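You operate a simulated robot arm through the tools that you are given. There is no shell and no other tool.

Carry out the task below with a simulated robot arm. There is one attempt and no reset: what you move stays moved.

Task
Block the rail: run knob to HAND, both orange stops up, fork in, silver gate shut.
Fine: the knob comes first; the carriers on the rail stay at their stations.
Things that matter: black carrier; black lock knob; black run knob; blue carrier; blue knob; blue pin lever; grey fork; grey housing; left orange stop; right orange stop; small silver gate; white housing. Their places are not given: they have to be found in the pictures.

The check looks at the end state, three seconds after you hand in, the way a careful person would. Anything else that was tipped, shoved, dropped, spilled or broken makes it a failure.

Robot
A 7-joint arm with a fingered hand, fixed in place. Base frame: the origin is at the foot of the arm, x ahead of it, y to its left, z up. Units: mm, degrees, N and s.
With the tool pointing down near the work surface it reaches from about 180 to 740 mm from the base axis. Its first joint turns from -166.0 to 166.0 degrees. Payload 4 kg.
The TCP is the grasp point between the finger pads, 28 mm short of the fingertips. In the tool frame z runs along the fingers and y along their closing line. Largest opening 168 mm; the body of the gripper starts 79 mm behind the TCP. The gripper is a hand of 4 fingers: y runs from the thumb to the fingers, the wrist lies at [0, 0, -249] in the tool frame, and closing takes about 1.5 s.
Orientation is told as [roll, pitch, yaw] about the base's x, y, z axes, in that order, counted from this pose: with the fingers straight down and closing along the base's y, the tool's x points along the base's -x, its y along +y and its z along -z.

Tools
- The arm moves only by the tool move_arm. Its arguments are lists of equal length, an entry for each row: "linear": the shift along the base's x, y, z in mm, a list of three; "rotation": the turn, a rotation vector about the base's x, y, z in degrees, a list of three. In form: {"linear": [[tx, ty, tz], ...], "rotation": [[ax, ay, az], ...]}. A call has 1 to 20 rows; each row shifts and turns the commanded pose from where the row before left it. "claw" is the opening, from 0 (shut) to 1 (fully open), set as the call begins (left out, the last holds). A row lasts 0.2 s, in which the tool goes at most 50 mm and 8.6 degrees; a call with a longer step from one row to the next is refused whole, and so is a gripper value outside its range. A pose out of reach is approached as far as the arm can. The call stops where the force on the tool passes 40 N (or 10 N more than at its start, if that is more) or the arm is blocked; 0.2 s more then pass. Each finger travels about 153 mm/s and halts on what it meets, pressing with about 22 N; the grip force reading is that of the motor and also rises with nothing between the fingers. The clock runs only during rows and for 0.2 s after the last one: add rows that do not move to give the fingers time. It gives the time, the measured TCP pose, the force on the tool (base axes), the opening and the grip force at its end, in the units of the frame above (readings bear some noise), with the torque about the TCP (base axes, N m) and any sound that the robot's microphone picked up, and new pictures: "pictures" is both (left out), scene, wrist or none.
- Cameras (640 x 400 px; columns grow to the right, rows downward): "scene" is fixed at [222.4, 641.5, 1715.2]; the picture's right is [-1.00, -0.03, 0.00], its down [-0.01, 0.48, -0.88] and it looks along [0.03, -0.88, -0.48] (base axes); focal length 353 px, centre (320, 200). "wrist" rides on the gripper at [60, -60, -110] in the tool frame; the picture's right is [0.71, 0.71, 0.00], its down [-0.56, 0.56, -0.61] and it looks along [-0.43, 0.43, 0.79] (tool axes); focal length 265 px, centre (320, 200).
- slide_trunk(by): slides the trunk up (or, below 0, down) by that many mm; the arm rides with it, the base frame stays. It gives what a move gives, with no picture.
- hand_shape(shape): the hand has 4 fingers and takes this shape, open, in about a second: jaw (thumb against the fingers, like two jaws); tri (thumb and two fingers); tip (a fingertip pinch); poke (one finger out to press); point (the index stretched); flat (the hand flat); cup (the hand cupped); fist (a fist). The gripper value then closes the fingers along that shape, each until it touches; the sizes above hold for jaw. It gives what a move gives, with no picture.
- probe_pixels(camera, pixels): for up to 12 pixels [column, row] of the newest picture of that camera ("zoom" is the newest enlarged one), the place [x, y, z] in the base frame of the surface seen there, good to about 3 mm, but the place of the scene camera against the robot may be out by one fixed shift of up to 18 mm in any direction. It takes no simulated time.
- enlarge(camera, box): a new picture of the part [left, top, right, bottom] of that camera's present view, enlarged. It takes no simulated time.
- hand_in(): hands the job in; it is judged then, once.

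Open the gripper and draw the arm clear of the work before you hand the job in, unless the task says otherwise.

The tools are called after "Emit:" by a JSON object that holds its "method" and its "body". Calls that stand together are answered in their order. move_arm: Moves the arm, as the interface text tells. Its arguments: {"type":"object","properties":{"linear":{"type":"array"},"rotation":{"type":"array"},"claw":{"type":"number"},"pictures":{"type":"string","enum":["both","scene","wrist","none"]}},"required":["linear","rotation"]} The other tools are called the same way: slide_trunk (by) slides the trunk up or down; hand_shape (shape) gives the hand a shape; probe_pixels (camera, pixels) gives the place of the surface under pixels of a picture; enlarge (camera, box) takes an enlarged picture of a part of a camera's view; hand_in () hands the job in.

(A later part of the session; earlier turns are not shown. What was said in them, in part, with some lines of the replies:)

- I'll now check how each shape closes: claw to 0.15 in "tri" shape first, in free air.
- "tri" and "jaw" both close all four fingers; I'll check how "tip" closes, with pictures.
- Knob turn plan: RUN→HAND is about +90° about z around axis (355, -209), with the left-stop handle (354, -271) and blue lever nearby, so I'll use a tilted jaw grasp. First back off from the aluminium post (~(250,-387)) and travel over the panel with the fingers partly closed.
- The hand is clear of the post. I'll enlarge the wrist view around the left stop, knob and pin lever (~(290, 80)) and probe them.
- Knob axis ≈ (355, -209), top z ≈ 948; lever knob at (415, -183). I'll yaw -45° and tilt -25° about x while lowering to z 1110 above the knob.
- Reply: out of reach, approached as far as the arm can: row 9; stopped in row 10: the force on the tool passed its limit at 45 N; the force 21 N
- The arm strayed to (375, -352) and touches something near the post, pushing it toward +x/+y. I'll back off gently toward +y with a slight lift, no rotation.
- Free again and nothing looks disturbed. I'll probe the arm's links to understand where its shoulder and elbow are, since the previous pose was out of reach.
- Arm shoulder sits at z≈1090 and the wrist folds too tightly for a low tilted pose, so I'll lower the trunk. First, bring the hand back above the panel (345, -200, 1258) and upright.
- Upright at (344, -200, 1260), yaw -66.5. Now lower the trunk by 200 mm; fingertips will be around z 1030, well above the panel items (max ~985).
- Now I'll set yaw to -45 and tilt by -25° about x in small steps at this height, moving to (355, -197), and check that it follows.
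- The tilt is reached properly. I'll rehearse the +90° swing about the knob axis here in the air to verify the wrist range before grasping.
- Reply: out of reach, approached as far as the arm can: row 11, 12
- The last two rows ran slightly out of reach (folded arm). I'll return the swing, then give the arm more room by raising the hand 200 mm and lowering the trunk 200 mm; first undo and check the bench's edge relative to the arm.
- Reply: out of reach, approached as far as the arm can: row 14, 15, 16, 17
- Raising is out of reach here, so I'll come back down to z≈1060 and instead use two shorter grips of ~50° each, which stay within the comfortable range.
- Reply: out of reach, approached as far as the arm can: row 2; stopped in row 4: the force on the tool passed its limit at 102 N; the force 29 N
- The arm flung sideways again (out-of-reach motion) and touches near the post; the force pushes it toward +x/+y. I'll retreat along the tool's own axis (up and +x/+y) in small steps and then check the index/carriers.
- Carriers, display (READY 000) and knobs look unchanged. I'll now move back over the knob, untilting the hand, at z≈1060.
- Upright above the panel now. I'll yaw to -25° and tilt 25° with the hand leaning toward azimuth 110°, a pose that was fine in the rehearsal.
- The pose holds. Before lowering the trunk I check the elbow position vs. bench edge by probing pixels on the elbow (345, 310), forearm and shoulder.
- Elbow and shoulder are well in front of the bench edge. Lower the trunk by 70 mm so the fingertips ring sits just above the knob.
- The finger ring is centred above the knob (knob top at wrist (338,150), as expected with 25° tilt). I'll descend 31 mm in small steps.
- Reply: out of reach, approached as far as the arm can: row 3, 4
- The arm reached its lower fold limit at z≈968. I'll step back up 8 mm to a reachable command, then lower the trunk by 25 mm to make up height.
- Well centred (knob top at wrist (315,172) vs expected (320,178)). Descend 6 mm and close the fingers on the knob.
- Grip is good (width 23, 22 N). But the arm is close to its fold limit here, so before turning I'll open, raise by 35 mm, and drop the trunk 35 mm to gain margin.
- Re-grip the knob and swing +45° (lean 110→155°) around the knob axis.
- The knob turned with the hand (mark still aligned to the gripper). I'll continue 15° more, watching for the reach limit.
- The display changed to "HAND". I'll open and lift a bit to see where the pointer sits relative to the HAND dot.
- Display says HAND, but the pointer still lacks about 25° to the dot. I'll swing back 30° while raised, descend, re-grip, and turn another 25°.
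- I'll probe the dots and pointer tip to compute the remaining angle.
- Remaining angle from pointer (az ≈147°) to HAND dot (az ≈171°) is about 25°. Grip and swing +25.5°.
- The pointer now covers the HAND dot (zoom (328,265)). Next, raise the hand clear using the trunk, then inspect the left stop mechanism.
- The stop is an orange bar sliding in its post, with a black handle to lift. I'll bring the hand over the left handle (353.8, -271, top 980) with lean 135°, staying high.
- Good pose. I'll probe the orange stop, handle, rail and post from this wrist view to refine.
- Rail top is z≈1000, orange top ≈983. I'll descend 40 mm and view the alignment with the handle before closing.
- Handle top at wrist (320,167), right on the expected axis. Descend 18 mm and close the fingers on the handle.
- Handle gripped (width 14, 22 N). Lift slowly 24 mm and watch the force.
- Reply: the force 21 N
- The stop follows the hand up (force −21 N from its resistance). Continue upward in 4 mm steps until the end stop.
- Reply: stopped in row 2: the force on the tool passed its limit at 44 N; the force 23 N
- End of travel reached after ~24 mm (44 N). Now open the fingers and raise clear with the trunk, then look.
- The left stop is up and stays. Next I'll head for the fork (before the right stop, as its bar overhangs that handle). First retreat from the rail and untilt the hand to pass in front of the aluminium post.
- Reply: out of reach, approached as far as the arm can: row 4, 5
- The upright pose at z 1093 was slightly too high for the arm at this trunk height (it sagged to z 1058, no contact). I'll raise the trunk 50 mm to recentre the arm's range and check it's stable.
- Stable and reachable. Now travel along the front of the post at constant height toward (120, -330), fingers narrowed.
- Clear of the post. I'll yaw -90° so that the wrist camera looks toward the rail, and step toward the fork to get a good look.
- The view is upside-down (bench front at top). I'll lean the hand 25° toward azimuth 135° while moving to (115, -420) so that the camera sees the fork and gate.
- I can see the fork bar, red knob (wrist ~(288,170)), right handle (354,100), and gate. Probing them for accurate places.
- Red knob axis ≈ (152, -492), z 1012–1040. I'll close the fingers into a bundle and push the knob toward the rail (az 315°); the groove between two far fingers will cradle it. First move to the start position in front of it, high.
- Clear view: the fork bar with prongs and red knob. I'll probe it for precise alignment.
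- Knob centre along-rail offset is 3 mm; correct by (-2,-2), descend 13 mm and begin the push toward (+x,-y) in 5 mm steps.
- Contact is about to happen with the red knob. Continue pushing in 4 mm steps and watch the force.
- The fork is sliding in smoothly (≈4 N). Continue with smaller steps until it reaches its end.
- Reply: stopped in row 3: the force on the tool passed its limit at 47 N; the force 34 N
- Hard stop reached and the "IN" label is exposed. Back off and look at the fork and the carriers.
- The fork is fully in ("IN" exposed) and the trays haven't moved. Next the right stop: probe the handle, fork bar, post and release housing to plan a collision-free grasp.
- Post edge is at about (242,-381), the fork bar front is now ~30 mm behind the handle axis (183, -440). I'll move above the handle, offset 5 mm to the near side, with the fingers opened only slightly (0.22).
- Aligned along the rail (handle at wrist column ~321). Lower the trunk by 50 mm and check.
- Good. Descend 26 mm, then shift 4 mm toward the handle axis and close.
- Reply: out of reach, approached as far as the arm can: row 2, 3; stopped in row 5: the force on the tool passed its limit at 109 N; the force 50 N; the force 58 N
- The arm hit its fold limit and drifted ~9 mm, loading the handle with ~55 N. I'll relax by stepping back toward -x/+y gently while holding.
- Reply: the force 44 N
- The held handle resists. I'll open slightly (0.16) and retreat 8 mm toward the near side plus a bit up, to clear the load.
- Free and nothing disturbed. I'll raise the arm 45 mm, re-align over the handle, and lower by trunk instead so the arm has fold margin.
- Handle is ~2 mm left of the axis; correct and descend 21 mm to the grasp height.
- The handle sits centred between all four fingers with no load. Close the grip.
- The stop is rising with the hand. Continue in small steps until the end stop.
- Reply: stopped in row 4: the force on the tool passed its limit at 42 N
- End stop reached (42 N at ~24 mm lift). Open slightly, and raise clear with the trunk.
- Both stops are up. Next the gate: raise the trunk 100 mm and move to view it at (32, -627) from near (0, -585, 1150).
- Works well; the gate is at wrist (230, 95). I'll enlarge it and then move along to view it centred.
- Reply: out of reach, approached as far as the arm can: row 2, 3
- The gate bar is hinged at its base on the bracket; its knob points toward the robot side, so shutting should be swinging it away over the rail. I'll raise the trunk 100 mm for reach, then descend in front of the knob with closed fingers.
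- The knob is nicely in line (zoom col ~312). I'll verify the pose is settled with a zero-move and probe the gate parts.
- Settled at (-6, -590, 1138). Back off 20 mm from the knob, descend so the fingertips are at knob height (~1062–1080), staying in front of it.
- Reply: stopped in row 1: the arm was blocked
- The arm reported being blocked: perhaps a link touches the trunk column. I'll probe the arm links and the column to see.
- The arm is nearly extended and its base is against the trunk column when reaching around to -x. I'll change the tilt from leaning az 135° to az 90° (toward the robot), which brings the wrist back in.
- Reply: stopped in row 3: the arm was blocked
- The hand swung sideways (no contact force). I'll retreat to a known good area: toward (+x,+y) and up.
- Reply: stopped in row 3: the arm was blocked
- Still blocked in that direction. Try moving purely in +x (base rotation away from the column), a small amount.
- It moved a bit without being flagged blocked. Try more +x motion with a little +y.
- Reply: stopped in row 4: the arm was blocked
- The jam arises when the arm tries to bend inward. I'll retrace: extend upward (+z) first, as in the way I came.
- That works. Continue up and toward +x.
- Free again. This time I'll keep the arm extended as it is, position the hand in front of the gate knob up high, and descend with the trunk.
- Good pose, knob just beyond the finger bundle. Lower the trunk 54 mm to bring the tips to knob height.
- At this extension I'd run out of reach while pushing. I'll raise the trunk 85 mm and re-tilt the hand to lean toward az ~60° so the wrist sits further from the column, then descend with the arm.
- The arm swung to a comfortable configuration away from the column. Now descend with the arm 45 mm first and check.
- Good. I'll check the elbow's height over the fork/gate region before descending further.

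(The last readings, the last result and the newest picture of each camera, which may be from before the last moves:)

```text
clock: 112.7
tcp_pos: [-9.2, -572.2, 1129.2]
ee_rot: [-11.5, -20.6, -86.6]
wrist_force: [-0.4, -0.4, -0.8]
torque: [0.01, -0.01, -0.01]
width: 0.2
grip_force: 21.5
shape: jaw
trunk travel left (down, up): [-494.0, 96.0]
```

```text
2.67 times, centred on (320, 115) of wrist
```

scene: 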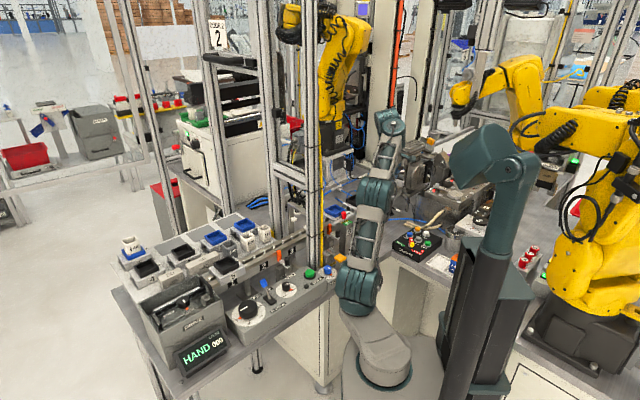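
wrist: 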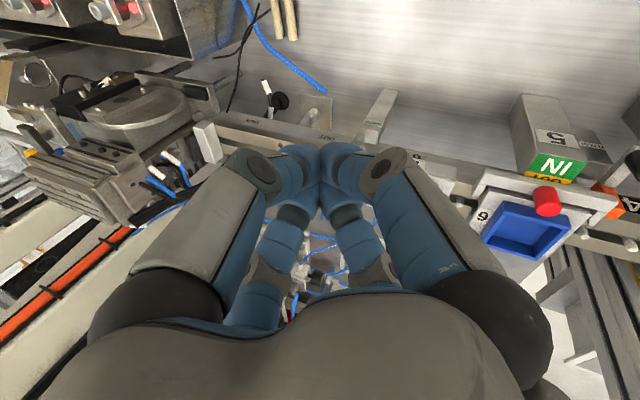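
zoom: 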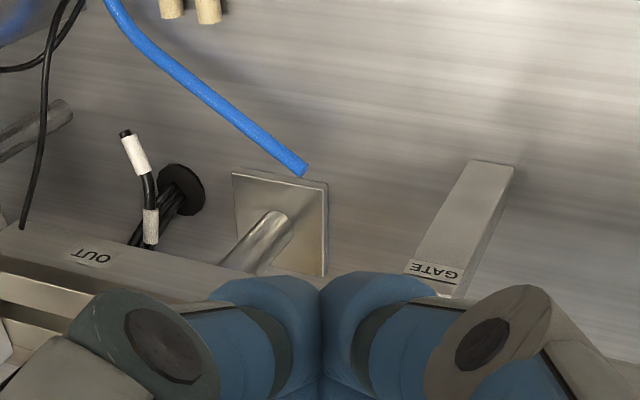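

Elbow is high and clear. Descend the remaining 41 mm.

Emit:
{"method": "move_arm", "body": {"linear": [[0, 0, -10], [0, 0, -11], [0, 0, -10], [0, 0, -10], [0, 0, 0]], "rotation": [[0, 0, 0], [0, 0, 0], [0, 0, 0], [0, 0, 0], [0, 0, 0]]}}

Emit:
{"method": "enlarge", "body": {"camera": "scene", "box": [340, 130, 420, 210]}}

```text
clock: 113.9
tcp_pos: [-8.0, -571.7, 1088.6]
ee_rot: [-11.5, -20.4, -86.6]
wrist_force: [-0.5, -0.4, 0.4]
torque: [-0.01, 0.0, -0.02]
width: 0.0
grip_force: 22.0
shape: jaw
trunk travel left (down, up): [-494.0, 96.0]
```

scene: 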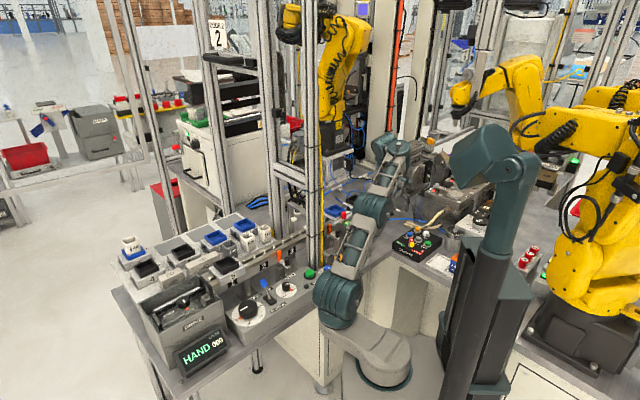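
wrist: 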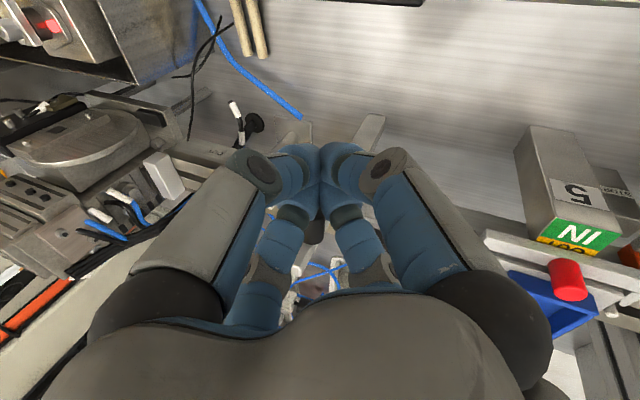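

```text
5.00 times, centred on (380, 170) of scene
```

zoom: 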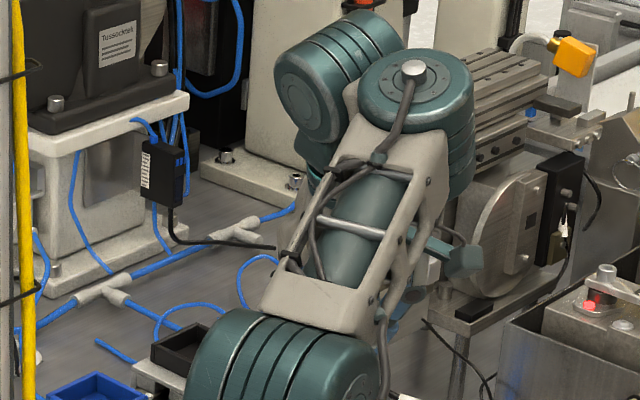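

A dark cylinder is visible between the fingers at wrist (315, 228): the gate knob. I'll zoom, then start the push toward (+x,-y).

Emit:
{"method": "enlarge", "body": {"camera": "wrist", "box": [240, 180, 400, 280]}}

Emit:
{"method": "probe_pixels", "body": {"camera": "wrist", "pixels": [[315, 226], [315, 236], [310, 240], [300, 150], [340, 150]]}}

Emit:
{"method": "move_arm", "body": {"linear": [[3.5, -3.5, 0], [3.5, -3.5, 0], [3.5, -3.5, 0], [2, -2, 0]], "rotation": [[0, 0, 0], [0, 0, 0], [0, 0, 0], [0, 0, 0]], "pictures": "wrist"}}

```text
4.00 times, centred on (320, 230) of wrist
```

zoom: 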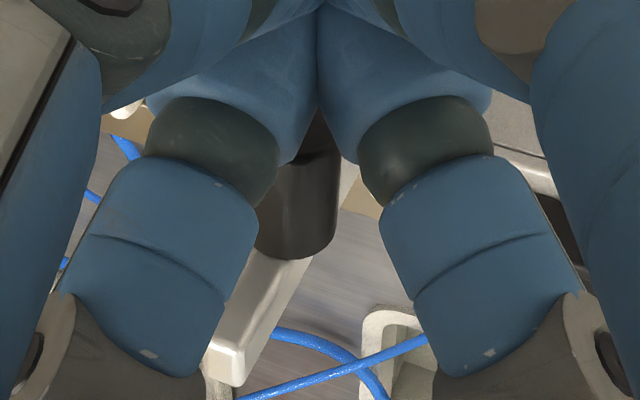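

```text
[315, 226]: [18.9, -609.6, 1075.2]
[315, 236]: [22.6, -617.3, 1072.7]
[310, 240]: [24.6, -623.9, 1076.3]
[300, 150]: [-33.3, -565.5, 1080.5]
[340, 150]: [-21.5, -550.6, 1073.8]
```

```text
clock: 114.9
tcp_pos: [4.0, -584.7, 1087.7]
ee_rot: [-11.5, -20.5, -86.6]
wrist_force: [0.3, -0.2, 0.9]
torque: [0.02, 0.0, 0.0]
width: 0.1
grip_force: 22.1
shape: jaw
trunk travel left (down, up): [-494.0, 96.0]
```

wrist: 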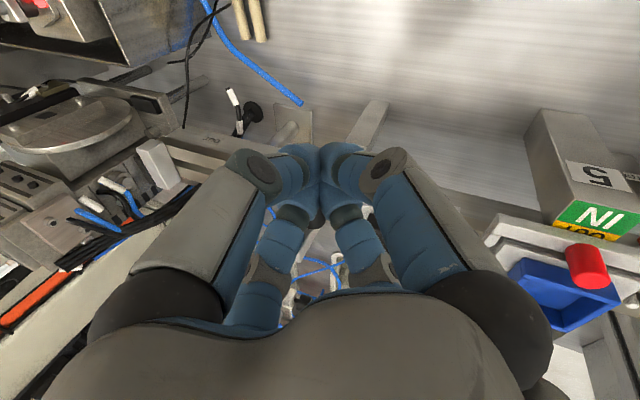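

The knob and bar are visible through the gap, in line with the groove. Continue pushing.

Emit:
{"method": "move_arm", "body": {"linear": [[3, -3, 0], [3, -3, 0], [3, -3, 0]], "rotation": [[0, 0, 0], [0, 0, 0], [0, 0, 0]], "pictures": "none"}}

Emit:
{"method": "enlarge", "body": {"camera": "wrist", "box": [240, 180, 400, 280]}}

```text
clock: 115.7
tcp_pos: [13.1, -594.1, 1088.3]
ee_rot: [-11.5, -20.4, -86.6]
wrist_force: [-0.8, 0.4, -0.5]
torque: [-0.04, 0.03, -0.01]
width: 0.4
grip_force: 22.4
shape: jaw
trunk travel left (down, up): [-494.0, 96.0]
```

```text
4.00 times, centred on (320, 230) of wrist
```

zoom: 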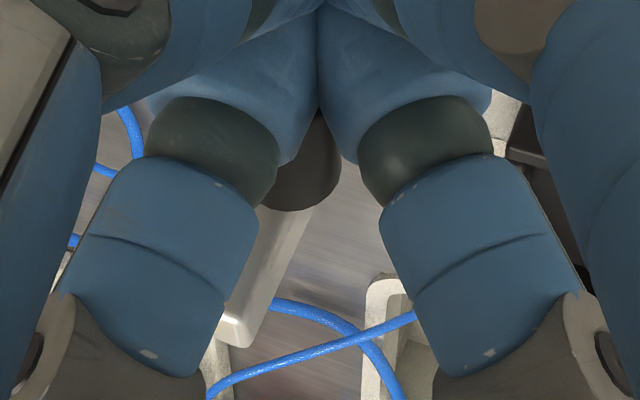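

Little force so far; continue pushing.

Emit:
{"method": "move_arm", "body": {"linear": [[3, -3, 0], [3, -3, 0], [3, -3, 0]], "rotation": [[0, 0, 0], [0, 0, 0], [0, 0, 0]], "pictures": "none"}}

Emit:
{"method": "enlarge", "body": {"camera": "wrist", "box": [240, 180, 400, 280]}}

```text
clock: 116.5
tcp_pos: [20.0, -602.8, 1087.1]
ee_rot: [-11.5, -20.3, -86.6]
wrist_force: [0.1, -0.1, -0.2]
torque: [0.02, -0.01, -0.05]
width: 0.1
grip_force: 22.1
shape: jaw
trunk travel left (down, up): [-494.0, 96.0]
```

```text
4.00 times, centred on (320, 230) of wrist
```

zoom: 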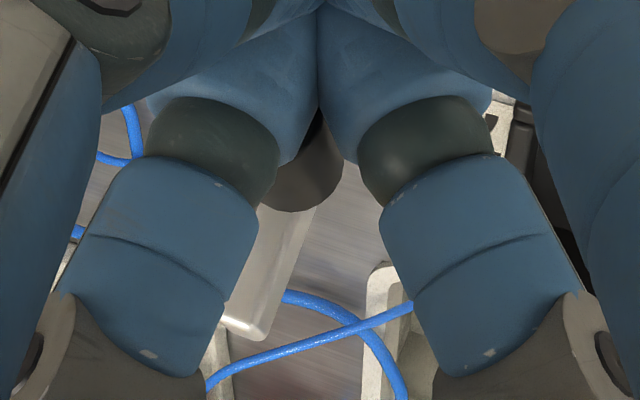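

The knob now moves along with the fingers — the gate is swinging with almost no force. Continue.

Emit:
{"method": "move_arm", "body": {"linear": [[3, -3, 0], [3, -3, 0], [3, -3, 0], [3, -3, 0]], "rotation": [[0, 0, 0], [0, 0, 0], [0, 0, 0], [0, 0, 0]], "pictures": "none"}}

Emit:
{"method": "enlarge", "body": {"camera": "wrist", "box": [240, 180, 400, 280]}}

Emit:
{"method": "enlarge", "body": {"camera": "scene", "box": [340, 130, 420, 210]}}

```text
clock: 117.5
tcp_pos: [33.6, -615.7, 1088.1]
ee_rot: [-11.5, -20.3, -86.6]
wrist_force: [0.1, 0.2, 0.6]
torque: [0.0, -0.02, -0.02]
width: 0.0
grip_force: 22.0
shape: jaw
trunk travel left (down, up): [-494.0, 96.0]
```

```text
4.00 times, centred on (320, 230) of wrist
```

zoom: 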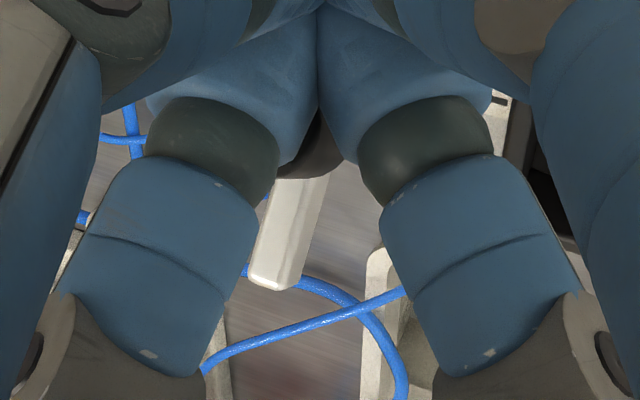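

```text
5.00 times, centred on (380, 170) of scene
```

zoom: 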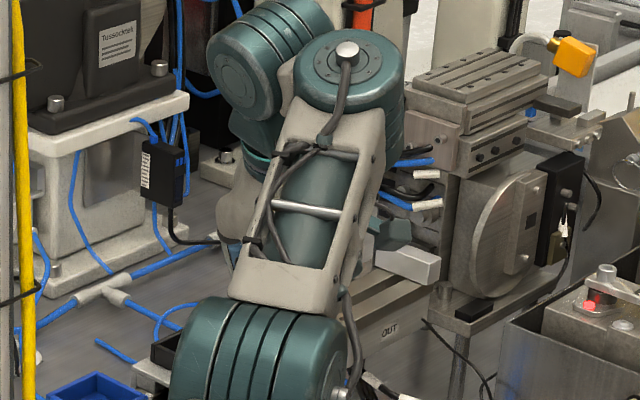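

The bar is tipping over (force still ≈0). Continue with slight lowering to follow the knob's arc.

Emit:
{"method": "move_arm", "body": {"linear": [[3, -3, 0], [3, -3, -1], [3, -3, -2], [3, -3, -3]], "rotation": [[0, 0, 0], [0, 0, 0], [0, 0, 0], [0, 0, 0]], "pictures": "none"}}

Emit:
{"method": "enlarge", "body": {"camera": "wrist", "box": [240, 180, 400, 280]}}

```text
clock: 118.5
tcp_pos: [45.6, -627.6, 1081.7]
ee_rot: [-11.5, -20.4, -86.5]
wrist_force: [-0.6, -0.9, -0.4]
torque: [0.02, 0.02, 0.01]
width: 0.1
grip_force: 21.7
shape: jaw
trunk travel left (down, up): [-494.0, 96.0]
```

```text
4.00 times, centred on (320, 230) of wrist
```

zoom: 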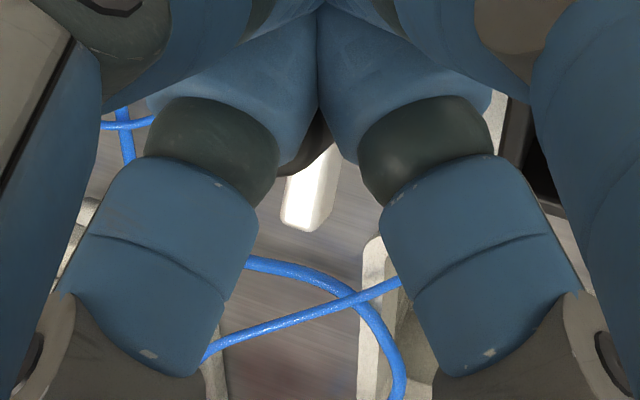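

I'll probe the bar tip (zoom (305,215)) to determine the gate angle.

Emit:
{"method": "probe_pixels", "body": {"camera": "zoom", "pixels": [[305, 215], [320, 190], [300, 225], [315, 150], [325, 135]]}}

```text
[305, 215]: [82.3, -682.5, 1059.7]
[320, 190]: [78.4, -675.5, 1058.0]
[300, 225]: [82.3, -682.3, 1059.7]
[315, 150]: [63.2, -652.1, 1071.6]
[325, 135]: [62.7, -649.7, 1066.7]
```

The gate is ~56–60° over. For more reach, I'll raise the trunk 60 mm (hand lifts off; gravity or friction holds the gate), check the gate, then come down again with the arm.

Emit:
{"method": "slide_trunk", "body": {"by": 60}}

Emit:
{"method": "enlarge", "body": {"camera": "wrist", "box": [160, 100, 480, 300]}}

Emit:
{"method": "enlarge", "body": {"camera": "scene", "box": [340, 130, 420, 210]}}

```text
clock: 119.5
tcp_pos: [44.8, -627.3, 1141.9]
ee_rot: [-11.5, -20.4, -86.6]
wrist_force: [0.6, 0.2, -0.4]
torque: [-0.02, -0.01, -0.01]
width: 0.0
grip_force: 21.3
shape: jaw
trunk travel left (down, up): [-554.0, 36.0]
```

```text
2.00 times, centred on (320, 200) of wrist
```

zoom: 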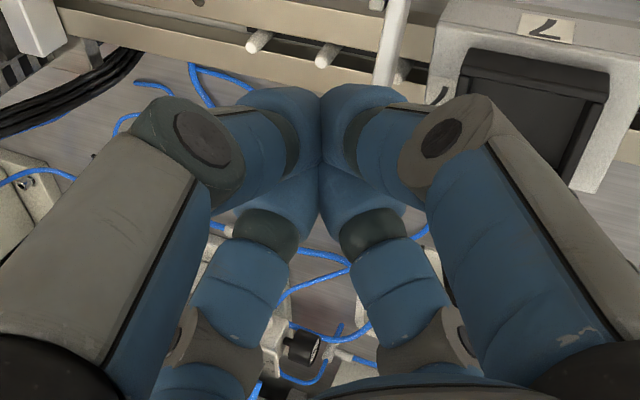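

```text
5.00 times, centred on (380, 170) of scene
```

zoom: 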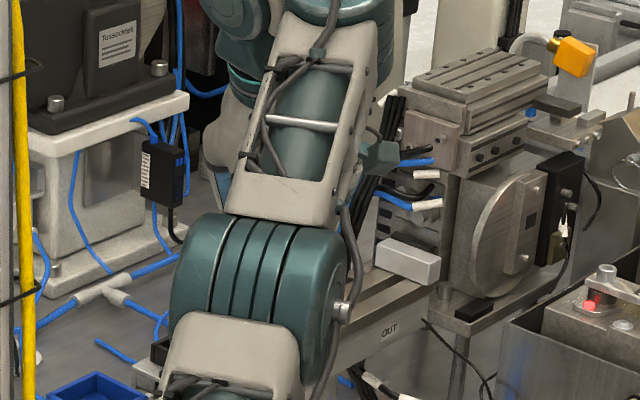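

I can see the silver bar across the rail at zoom (390, 40). Probe its two ends to get its angle.

Emit:
{"method": "probe_pixels", "body": {"camera": "wrist", "pixels": [[358, 103], [355, 115], [353, 128], [351, 138], [362, 92], [357, 108], [340, 108]]}}

Emit:
{"method": "enlarge", "body": {"camera": "wrist", "box": [280, 20, 440, 150]}}

```text
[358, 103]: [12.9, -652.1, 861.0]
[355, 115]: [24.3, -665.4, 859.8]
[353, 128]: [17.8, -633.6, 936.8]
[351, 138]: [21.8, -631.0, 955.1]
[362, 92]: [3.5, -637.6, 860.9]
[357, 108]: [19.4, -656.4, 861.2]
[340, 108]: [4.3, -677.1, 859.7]
```

```text
3.08 times, centred on (360, 85) of wrist
```

zoom: 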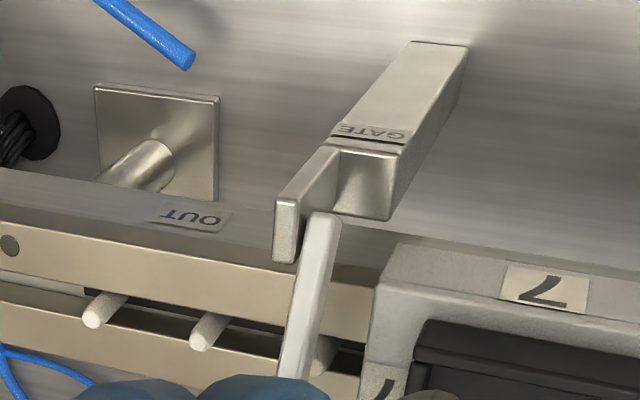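

Probe on the fresh zoom: bar near end (322, 225), middle (310, 300), further (296, 365).

Emit:
{"method": "probe_pixels", "body": {"camera": "zoom", "pixels": [[322, 222], [314, 270], [306, 315], [297, 365], [285, 240], [330, 290], [345, 300]]}}

```text
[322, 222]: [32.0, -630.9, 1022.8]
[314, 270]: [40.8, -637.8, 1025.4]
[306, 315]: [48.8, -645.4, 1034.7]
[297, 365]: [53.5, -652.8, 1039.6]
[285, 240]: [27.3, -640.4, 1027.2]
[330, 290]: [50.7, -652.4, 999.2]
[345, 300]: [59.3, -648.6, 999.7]
```

The gate rests about 29° above horizontal, held by friction. I'll come back down behind the knob (5 mm back) with the arm and push on forward/down.

Emit:
{"method": "move_arm", "body": {"linear": [[-4, 4, -8], [0, 0, -12], [0, 0, -13], [0, 0, -13], [0, 0, -12], [0, 0, 0]], "rotation": [[0, 0, 0], [0, 0, 0], [0, 0, 0], [0, 0, 0], [0, 0, 0], [0, 0, 0]]}}

Emit:
{"method": "enlarge", "body": {"camera": "wrist", "box": [240, 180, 400, 280]}}

```text
clock: 120.9
tcp_pos: [41.6, -622.8, 1084.4]
ee_rot: [-11.5, -20.5, -86.5]
wrist_force: [-0.3, 0.3, 0.5]
torque: [0.03, 0.0, 0.01]
width: 0.2
grip_force: 21.6
shape: jaw
trunk travel left (down, up): [-554.0, 36.0]
```

scene: 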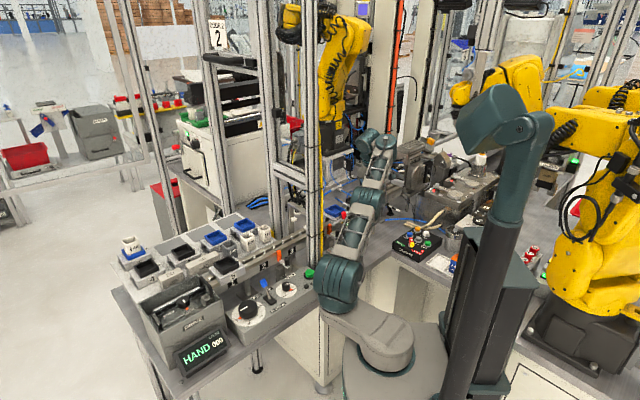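
wrist: 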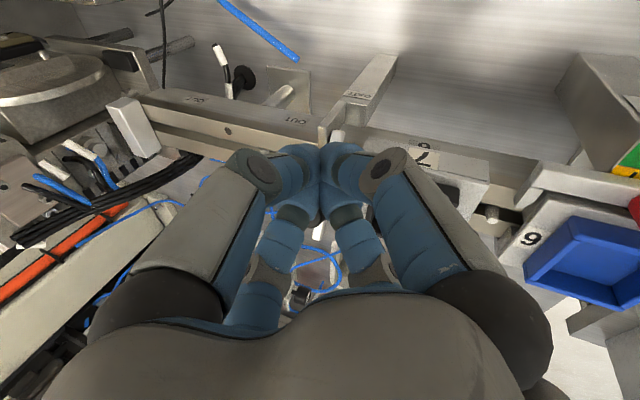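

```text
4.00 times, centred on (320, 230) of wrist
```

zoom: 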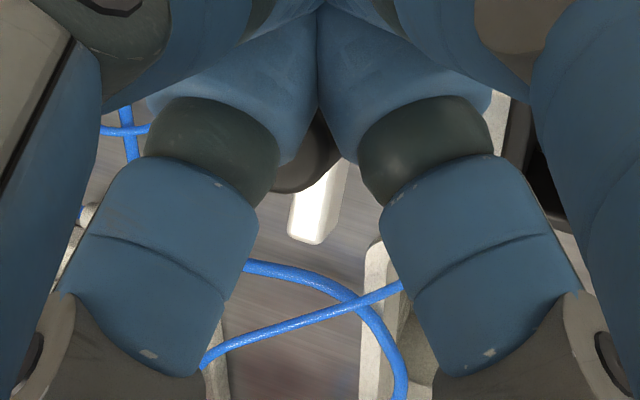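

Back behind the knob. Now push forward and down along the arc.

Emit:
{"method": "move_arm", "body": {"linear": [[3, -3, -2], [3, -3, -2], [3, -3, -3], [3, -3, -4], [2.5, -2.5, -5]], "rotation": [[0, 0, 0], [0, 0, 0], [0, 0, 0], [0, 0, 0], [0, 0, 0]], "pictures": "none"}}

Emit:
{"method": "enlarge", "body": {"camera": "wrist", "box": [240, 180, 400, 280]}}

```text
clock: 122.1
tcp_pos: [55.0, -638.4, 1068.6]
ee_rot: [-11.5, -20.4, -86.6]
wrist_force: [0.3, -0.2, -0.1]
torque: [-0.01, -0.03, 0.02]
width: 0.0
grip_force: 22.2
shape: jaw
trunk travel left (down, up): [-554.0, 36.0]
```

```text
4.00 times, centred on (320, 230) of wrist
```

zoom: 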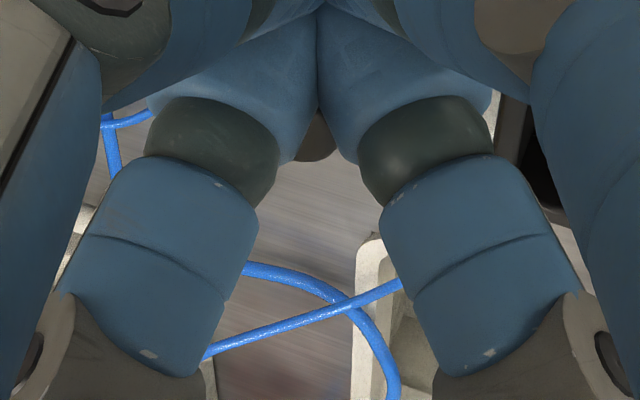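

The bar is nearly flat (hidden behind the knob). Continue until contact force appears.

Emit:
{"method": "move_arm", "body": {"linear": [[2.5, -2.5, -3], [2.5, -2.5, -3], [2, -2, -3], [2, -2, -3]], "rotation": [[0, 0, 0], [0, 0, 0], [0, 0, 0], [0, 0, 0]], "pictures": "none"}}

Emit:
{"method": "enlarge", "body": {"camera": "wrist", "box": [240, 180, 400, 280]}}

```text
clock: 123.1
tcp_pos: [57.8, -642.5, 1060.5]
ee_rot: [-11.6, -20.6, -87.0]
wrist_force: [-18.8, 13.7, 15.6]
torque: [-0.2, 0.13, -0.34]
width: 0.0
grip_force: 22.1
shape: jaw
trunk travel left (down, up): [-554.0, 36.0]
```

```text
4.00 times, centred on (320, 230) of wrist
```

zoom: 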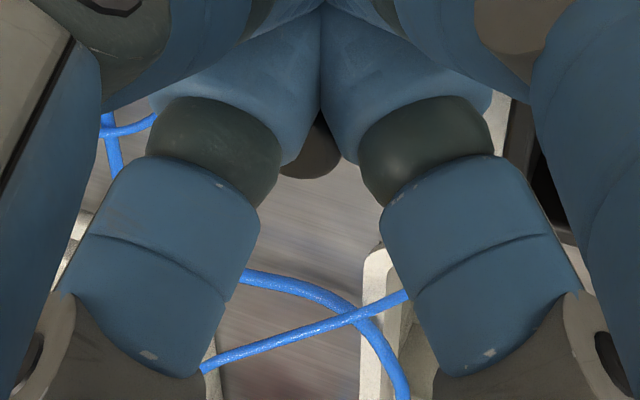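

Firm resistance (~28 N): likely the shut end stop. Back off up and toward the robot, then inspect.

Emit:
{"method": "move_arm", "body": {"linear": [[-3, 3, 5], [-5, 5, 12], [-7, 7, 15], [-8, 8, 15], [-10, 10, 15], [-10, 10, 10]], "rotation": [[0, 0, 0], [0, 0, 0], [0, 0, 0], [0, 0, 0], [0, 0, 0], [0, 0, 0]]}}

Emit:
{"method": "enlarge", "body": {"camera": "wrist", "box": [260, 60, 420, 190]}}

```text
clock: 124.5
tcp_pos: [22.8, -606.1, 1128.3]
ee_rot: [-11.5, -20.4, -86.5]
wrist_force: [-0.1, -0.3, 0.4]
torque: [-0.01, -0.04, -0.02]
width: 0.2
grip_force: 21.8
shape: jaw
trunk travel left (down, up): [-554.0, 36.0]
```

scene: 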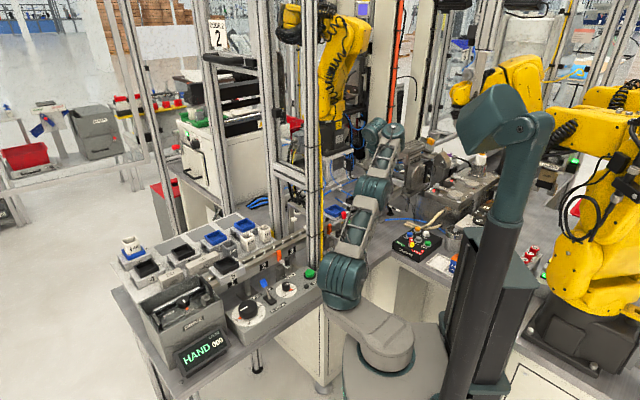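
wrist: 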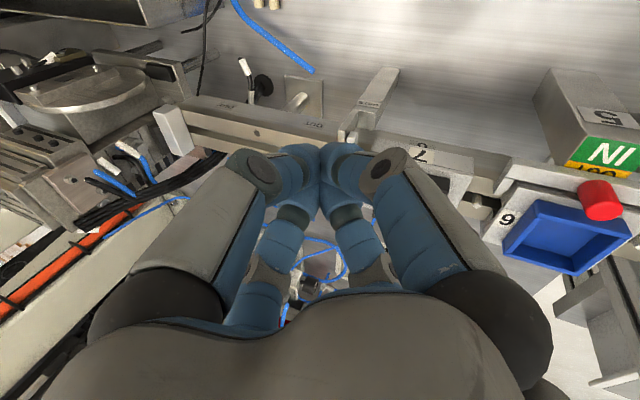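

```text
3.08 times, centred on (340, 125) of wrist
```

zoom: 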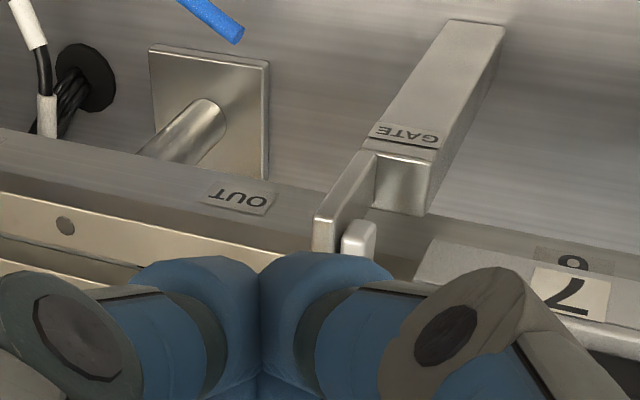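

I'll move the arm away toward (90, -480, 1230) to clear the scene camera's view on the gate.

Emit:
{"method": "move_arm", "body": {"linear": [[0, 0, 20], [0, 5, 25], [5, 15, 25], [15, 25, 20], [15, 25, 10], [15, 25, 0], [15, 25, 0], [0, 0, 0]], "rotation": [[0, 0, 0], [0, 0, 0], [0, 0, 0], [0, 0, 0], [0, 0, 0], [0, 0, 0], [0, 0, 0], [0, 0, 0]]}}

Emit:
{"method": "enlarge", "body": {"camera": "scene", "box": [345, 165, 425, 225]}}

Emit:
{"method": "enlarge", "body": {"camera": "wrist", "box": [100, 20, 340, 170]}}

```text
clock: 126.3
tcp_pos: [86.5, -483.0, 1226.9]
ee_rot: [-11.5, -20.5, -86.7]
wrist_force: [-0.1, 0.3, 0.1]
torque: [-0.02, -0.01, 0.04]
width: 0.0
grip_force: 21.8
shape: jaw
trunk travel left (down, up): [-554.0, 36.0]
```

scene: 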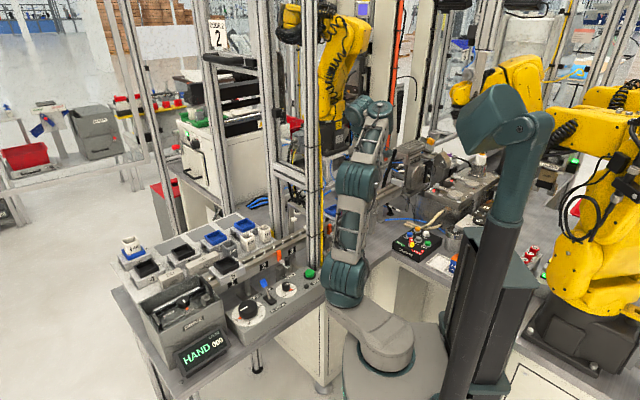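
wrist: 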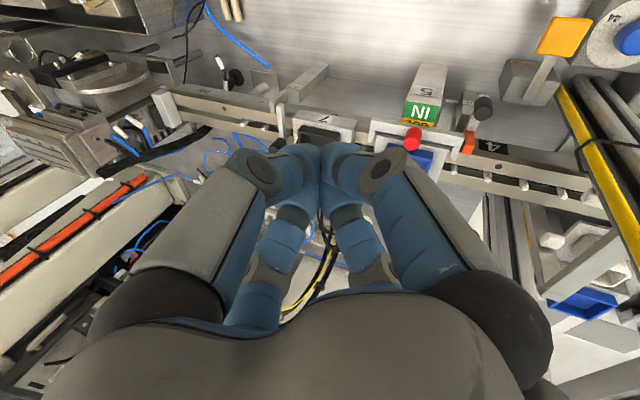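

```text
6.67 times, centred on (385, 195) of scene
```

zoom: 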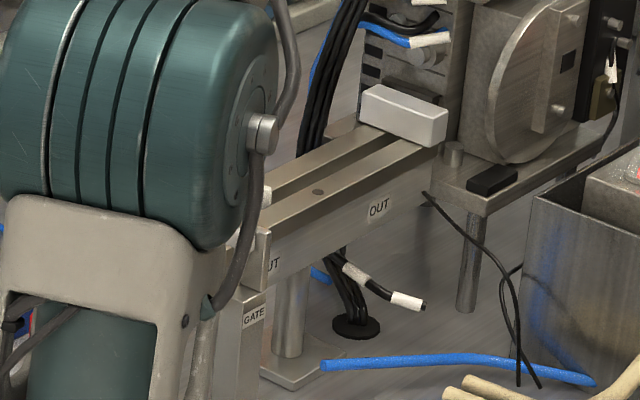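

```text
2.67 times, centred on (220, 95) of wrist
```

zoom: 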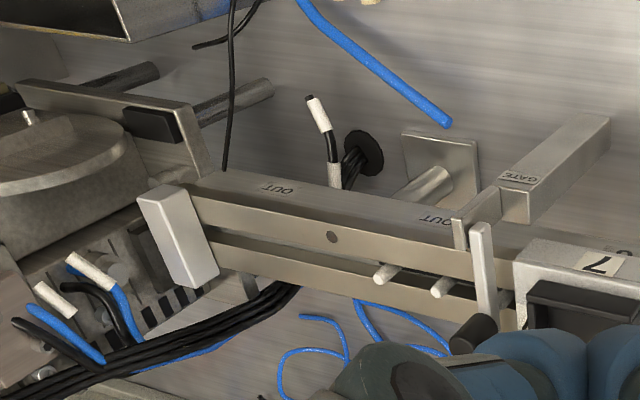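

The gate bar is visible at zoom (483, 265) with the knob at (472, 335). Probe to measure its slope.

Emit:
{"method": "probe_pixels", "body": {"camera": "zoom", "pixels": [[480, 230], [483, 260], [486, 290], [488, 305], [468, 332], [485, 325], [440, 290], [460, 240]]}}

Emit:
{"method": "enlarge", "body": {"camera": "wrist", "box": [220, 70, 380, 170]}}

```text
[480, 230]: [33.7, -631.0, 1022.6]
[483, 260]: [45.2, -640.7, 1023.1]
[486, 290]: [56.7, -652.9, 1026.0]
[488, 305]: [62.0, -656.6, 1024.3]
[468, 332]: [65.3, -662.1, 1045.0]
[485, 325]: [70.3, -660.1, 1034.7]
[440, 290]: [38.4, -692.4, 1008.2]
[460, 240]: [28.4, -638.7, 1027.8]
```

```text
4.00 times, centred on (300, 120) of wrist
```

zoom: 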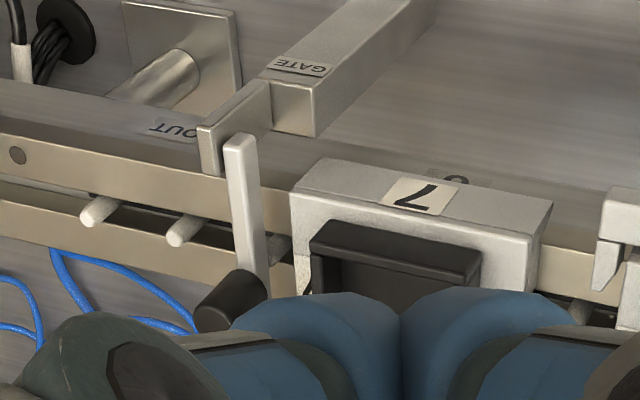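

The bar is flat (z 1022.6 → 1024.3 over 38 mm): the gate is shut. Now withdraw the arm toward the robot, upright, and open the gripper, then verify everything.

Emit:
{"method": "move_arm", "body": {"linear": [[0, 20, 5], [5, 25, 5], [5, 25, 5], [8, 25, 0], [8, 25, 0], [5, 20, 0], [0, 0, 0], [0, 0, 0]], "rotation": [[0, 0, 0], [5.2, -2.6, 0], [5.2, -2.6, 0], [5.2, -2.6, 0], [5.2, -2.6, 0], [0, 0, 0], [0, 0, 0], [0, 0, 0]]}}

Emit:
{"method": "enlarge", "body": {"camera": "scene", "box": [320, 170, 430, 250]}}

Emit:
{"method": "enlarge", "body": {"camera": "scene", "box": [250, 220, 350, 310]}}

Emit:
{"method": "enlarge", "body": {"camera": "scene", "box": [110, 200, 270, 300]}}

Emit:
{"method": "enlarge", "body": {"camera": "scene", "box": [120, 280, 280, 380]}}

```text
clock: 128.1
tcp_pos: [111.7, -345.9, 1239.8]
ee_rot: [-0.1, -0.1, -88.6]
wrist_force: [-0.1, -0.5, 0.1]
torque: [0.05, 0.01, -0.01]
width: 0.0
grip_force: 21.8
shape: jaw
out of reach, approached as far as the arm can: row 5, 6
trunk travel left (down, up): [-554.0, 36.0]
```

scene: 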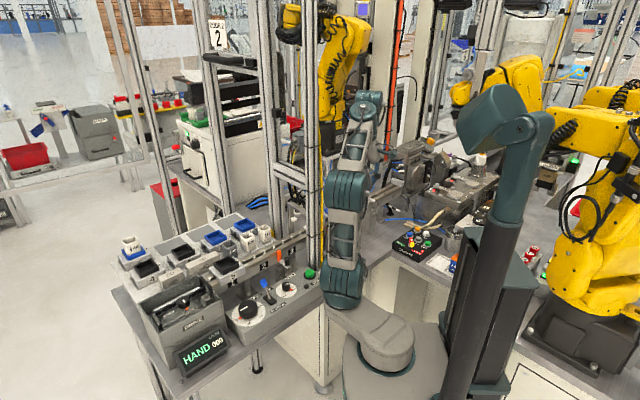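
wrist: 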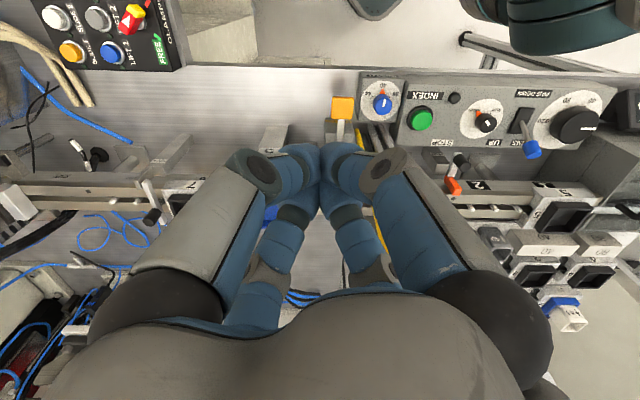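

```text
5.00 times, centred on (375, 210) of scene
```

zoom: 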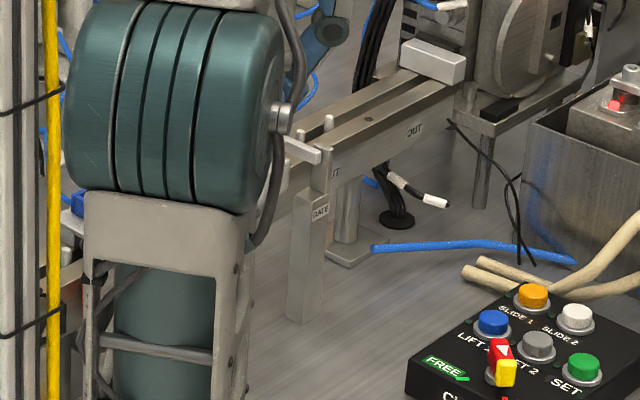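

```text
4.44 times, centred on (300, 265) of scene
```

zoom: 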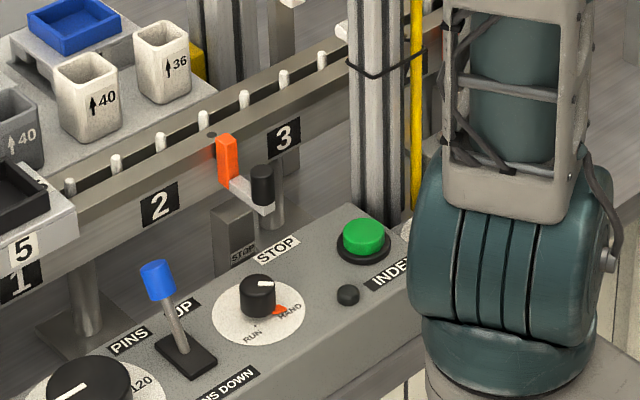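

```text
4.00 times, centred on (190, 250) of scene
```

zoom: 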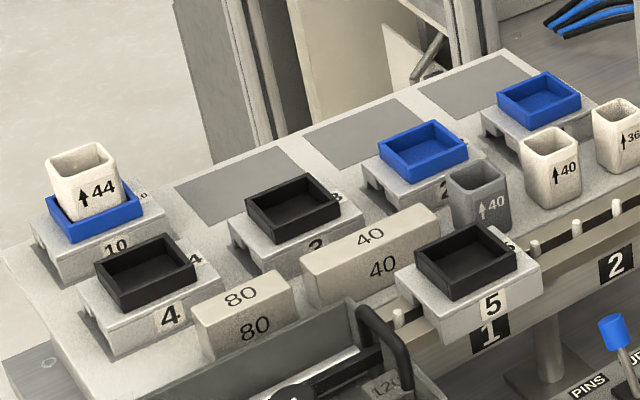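

```text
4.00 times, centred on (200, 330) of scene
```

zoom: 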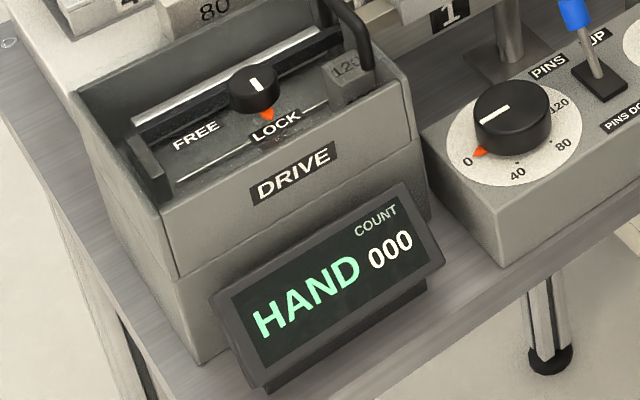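

Gate is flat across the rail; knob at HAND; left tray/carriers unchanged. The arm still blocks the view of the right stop and fork; resync via a small trunk move, open the fingers and shift to see them.

Emit:
{"method": "slide_trunk", "body": {"by": 15}}

Emit:
{"method": "move_arm", "body": {"linear": [[0, 0, -10], [-10, -8, -10], [-15, -8, 0], [-15, -8, 0], [-15, -8, 0], [0, 0, 0]], "rotation": [[0, 0, 0], [0, 0, 0], [0, 0, 0], [0, 0, 0], [0, 0, 0], [0, 0, 0]], "claw": 0.4}}

Emit:
{"method": "enlarge", "body": {"camera": "scene", "box": [310, 170, 430, 280]}}

Emit:
{"method": "enlarge", "body": {"camera": "wrist", "box": [200, 60, 440, 210]}}

```text
clock: 128.7
tcp_pos: [112.8, -345.5, 1255.4]
ee_rot: [-0.1, -0.2, -88.6]
wrist_force: [-0.1, -0.1, -0.2]
torque: [-0.01, 0.03, 0.0]
width: 0.1
grip_force: 22.1
shape: jaw
trunk travel left (down, up): [-569.0, 21.0]
```

```text
clock: 130.1
tcp_pos: [56.5, -378.4, 1236.7]
ee_rot: [-0.1, -0.1, -88.5]
wrist_force: [0.3, -0.5, 0.4]
torque: [0.02, -0.02, 0.0]
width: 66.7
grip_force: 0.0
shape: jaw
trunk travel left (down, up): [-569.0, 21.0]
```

scene: 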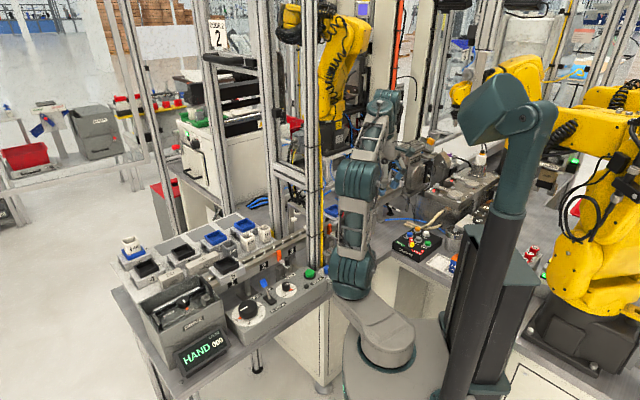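
wrist: 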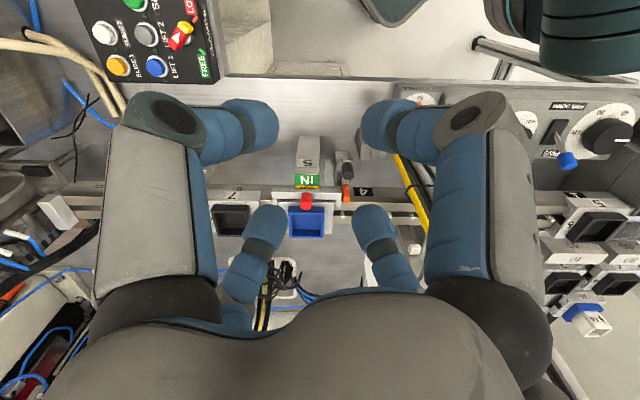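

```text
3.64 times, centred on (370, 225) of scene
```

zoom: 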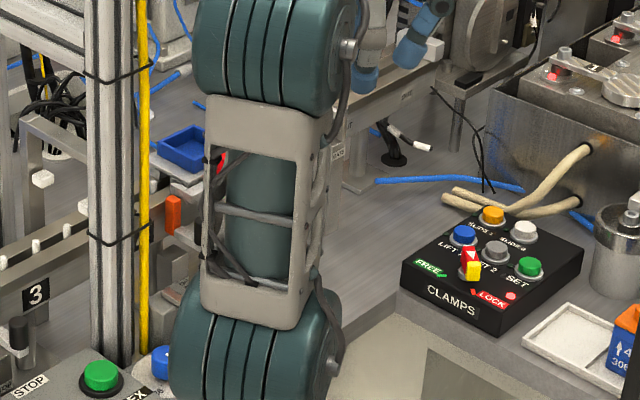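

```text
2.67 times, centred on (320, 135) of wrist
```

zoom: 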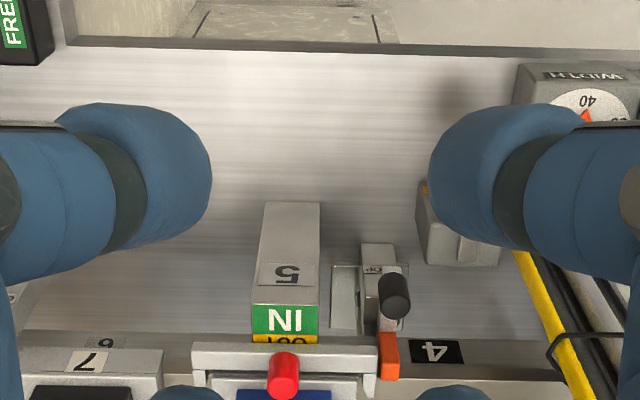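

Both look right. I'll zoom on the fork/right stop and probe them to confirm positions.

Emit:
{"method": "enlarge", "body": {"camera": "wrist", "box": [260, 150, 390, 240]}}

Emit:
{"method": "probe_pixels", "body": {"camera": "zoom", "pixels": [[150, 170], [240, 175], [200, 215], [345, 165], [380, 190], [385, 100], [80, 200], [250, 330]]}}

```text
4.44 times, centred on (325, 195) of wrist
```

zoom: 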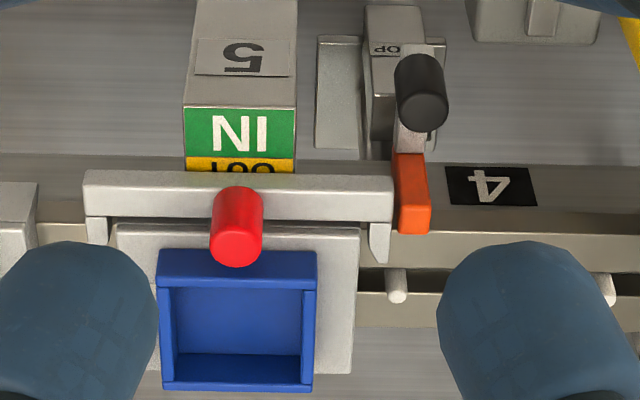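

```text
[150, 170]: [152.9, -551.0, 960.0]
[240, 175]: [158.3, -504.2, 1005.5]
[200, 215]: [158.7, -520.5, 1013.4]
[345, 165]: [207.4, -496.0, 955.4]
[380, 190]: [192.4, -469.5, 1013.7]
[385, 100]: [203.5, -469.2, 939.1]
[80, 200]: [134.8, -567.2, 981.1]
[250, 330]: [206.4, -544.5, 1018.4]
```

Fork prongs flank carrier 6, which hasn't shifted. Now check the right stop's height and carrier 7 next to the gate.

Emit:
{"method": "probe_pixels", "body": {"camera": "zoom", "pixels": [[412, 222], [410, 180], [422, 110], [240, 240], [128, 300]]}}

Emit:
{"method": "enlarge", "body": {"camera": "wrist", "box": [190, 170, 300, 250]}}

Emit:
{"method": "enlarge", "body": {"camera": "scene", "box": [370, 175, 430, 225]}}

```text
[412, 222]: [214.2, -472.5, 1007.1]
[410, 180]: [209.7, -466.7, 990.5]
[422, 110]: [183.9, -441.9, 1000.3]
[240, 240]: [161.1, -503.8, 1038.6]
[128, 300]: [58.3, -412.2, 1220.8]
```

```text
5.00 times, centred on (245, 210) of wrist
```

zoom: 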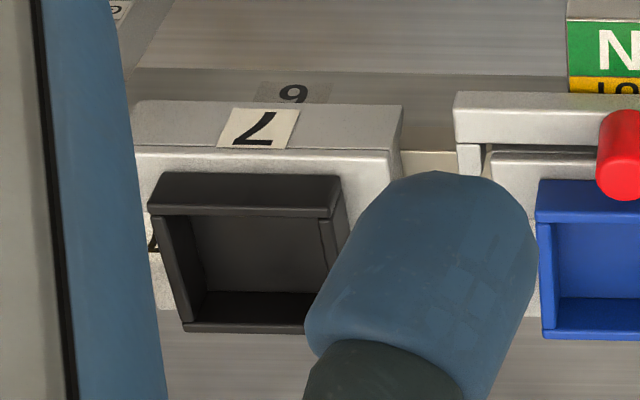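

```text
8.00 times, centred on (400, 200) of scene
```

zoom: 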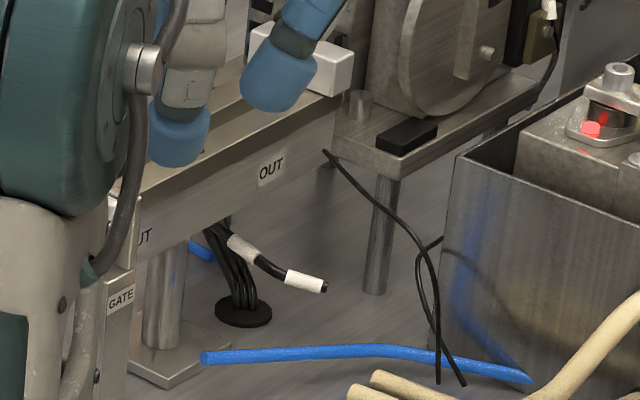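

Right stop is up (orange top z 1007). Last check: the release lever and WIDTH knob, which I passed near. I'll shift the hand a little to see them unobstructed.

Emit:
{"method": "move_arm", "body": {"linear": [[0, 15, 0], [0, 15, 0], [0, 0, 0]], "rotation": [[0, 0, 0], [0, 0, 0], [0, 0, 0]], "claw": 0.4}}

Emit:
{"method": "enlarge", "body": {"camera": "wrist", "box": [330, 60, 570, 210]}}

Emit:
{"method": "enlarge", "body": {"camera": "scene", "box": [250, 220, 370, 300]}}

```text
clock: 130.9
tcp_pos: [57.4, -348.8, 1236.3]
ee_rot: [-0.1, -0.2, -88.6]
wrist_force: [0.4, 0.4, 0.0]
torque: [0.0, 0.04, -0.01]
width: 66.8
grip_force: 0.0
shape: jaw
trunk travel left (down, up): [-569.0, 21.0]
```

scene: 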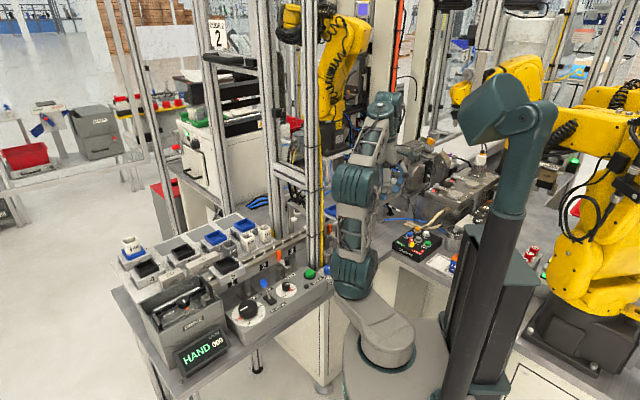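
wrist: 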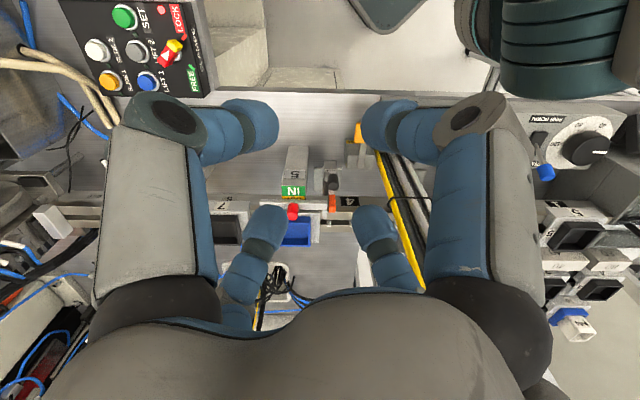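

```text
2.67 times, centred on (450, 135) of wrist
```

zoom: 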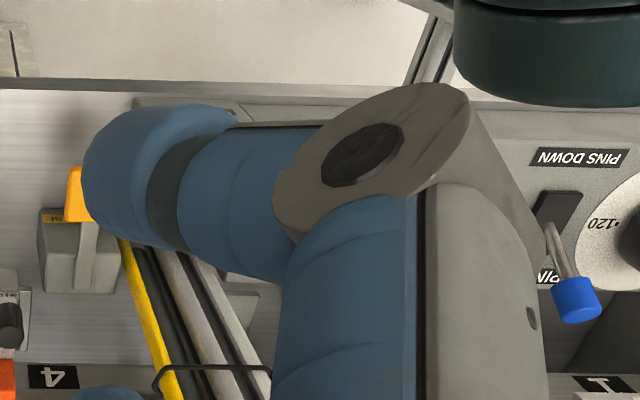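

```text
5.00 times, centred on (310, 260) of scene
```

zoom: 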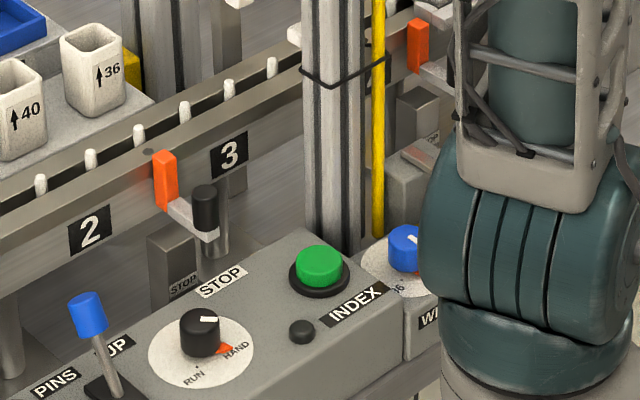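

Everything checks: run knob on HAND (display HAND), both stops up, fork IN, gate flat across the rail, carriers and other controls unchanged, gripper open and clear of the work. Handing in.

Emit:
{"method": "hand_in", "body": {}}

```text
The job is handed in.
```

The rail is blocked and I have handed the job in. The hand-in tool confirmed receipt but gave no result.

| Item | State at hand-in |
|---|---|
| Run knob | Turned first; pointer on the HAND dot, display reads HAND 000 |
| Left orange stop | Lifted to its end stop (about 24 mm) and holding |
| Right orange stop | Lifted to its end stop; orange top at z 1007 |
| Grey fork | Pushed to its end stop; IN label showing, prongs either side of the blue carrier 6 |
| Silver gate | Swung over the rail to firm resistance; bar within about 3° of flat |

- **Unplanned contacts:** Near its reach limits the arm drifted off course a few times. It bumped something by the aluminium post twice (45 N and 102 N) and loaded the right stop handle (109 N). It also jammed once, with no contact force on the hand, probably against its own trunk column. I saw no change in the pictures after each one.
- **Other parts:** In the pictures I took, the carriers on the rail, the loose parts and the other controls looked unmoved. I could not get a full scene view of the black carrier 7 after shutting the gate. From the wrist camera it sat at its station, clear of the bar.

The gripper was open and the arm drawn back toward the robot at hand-in.
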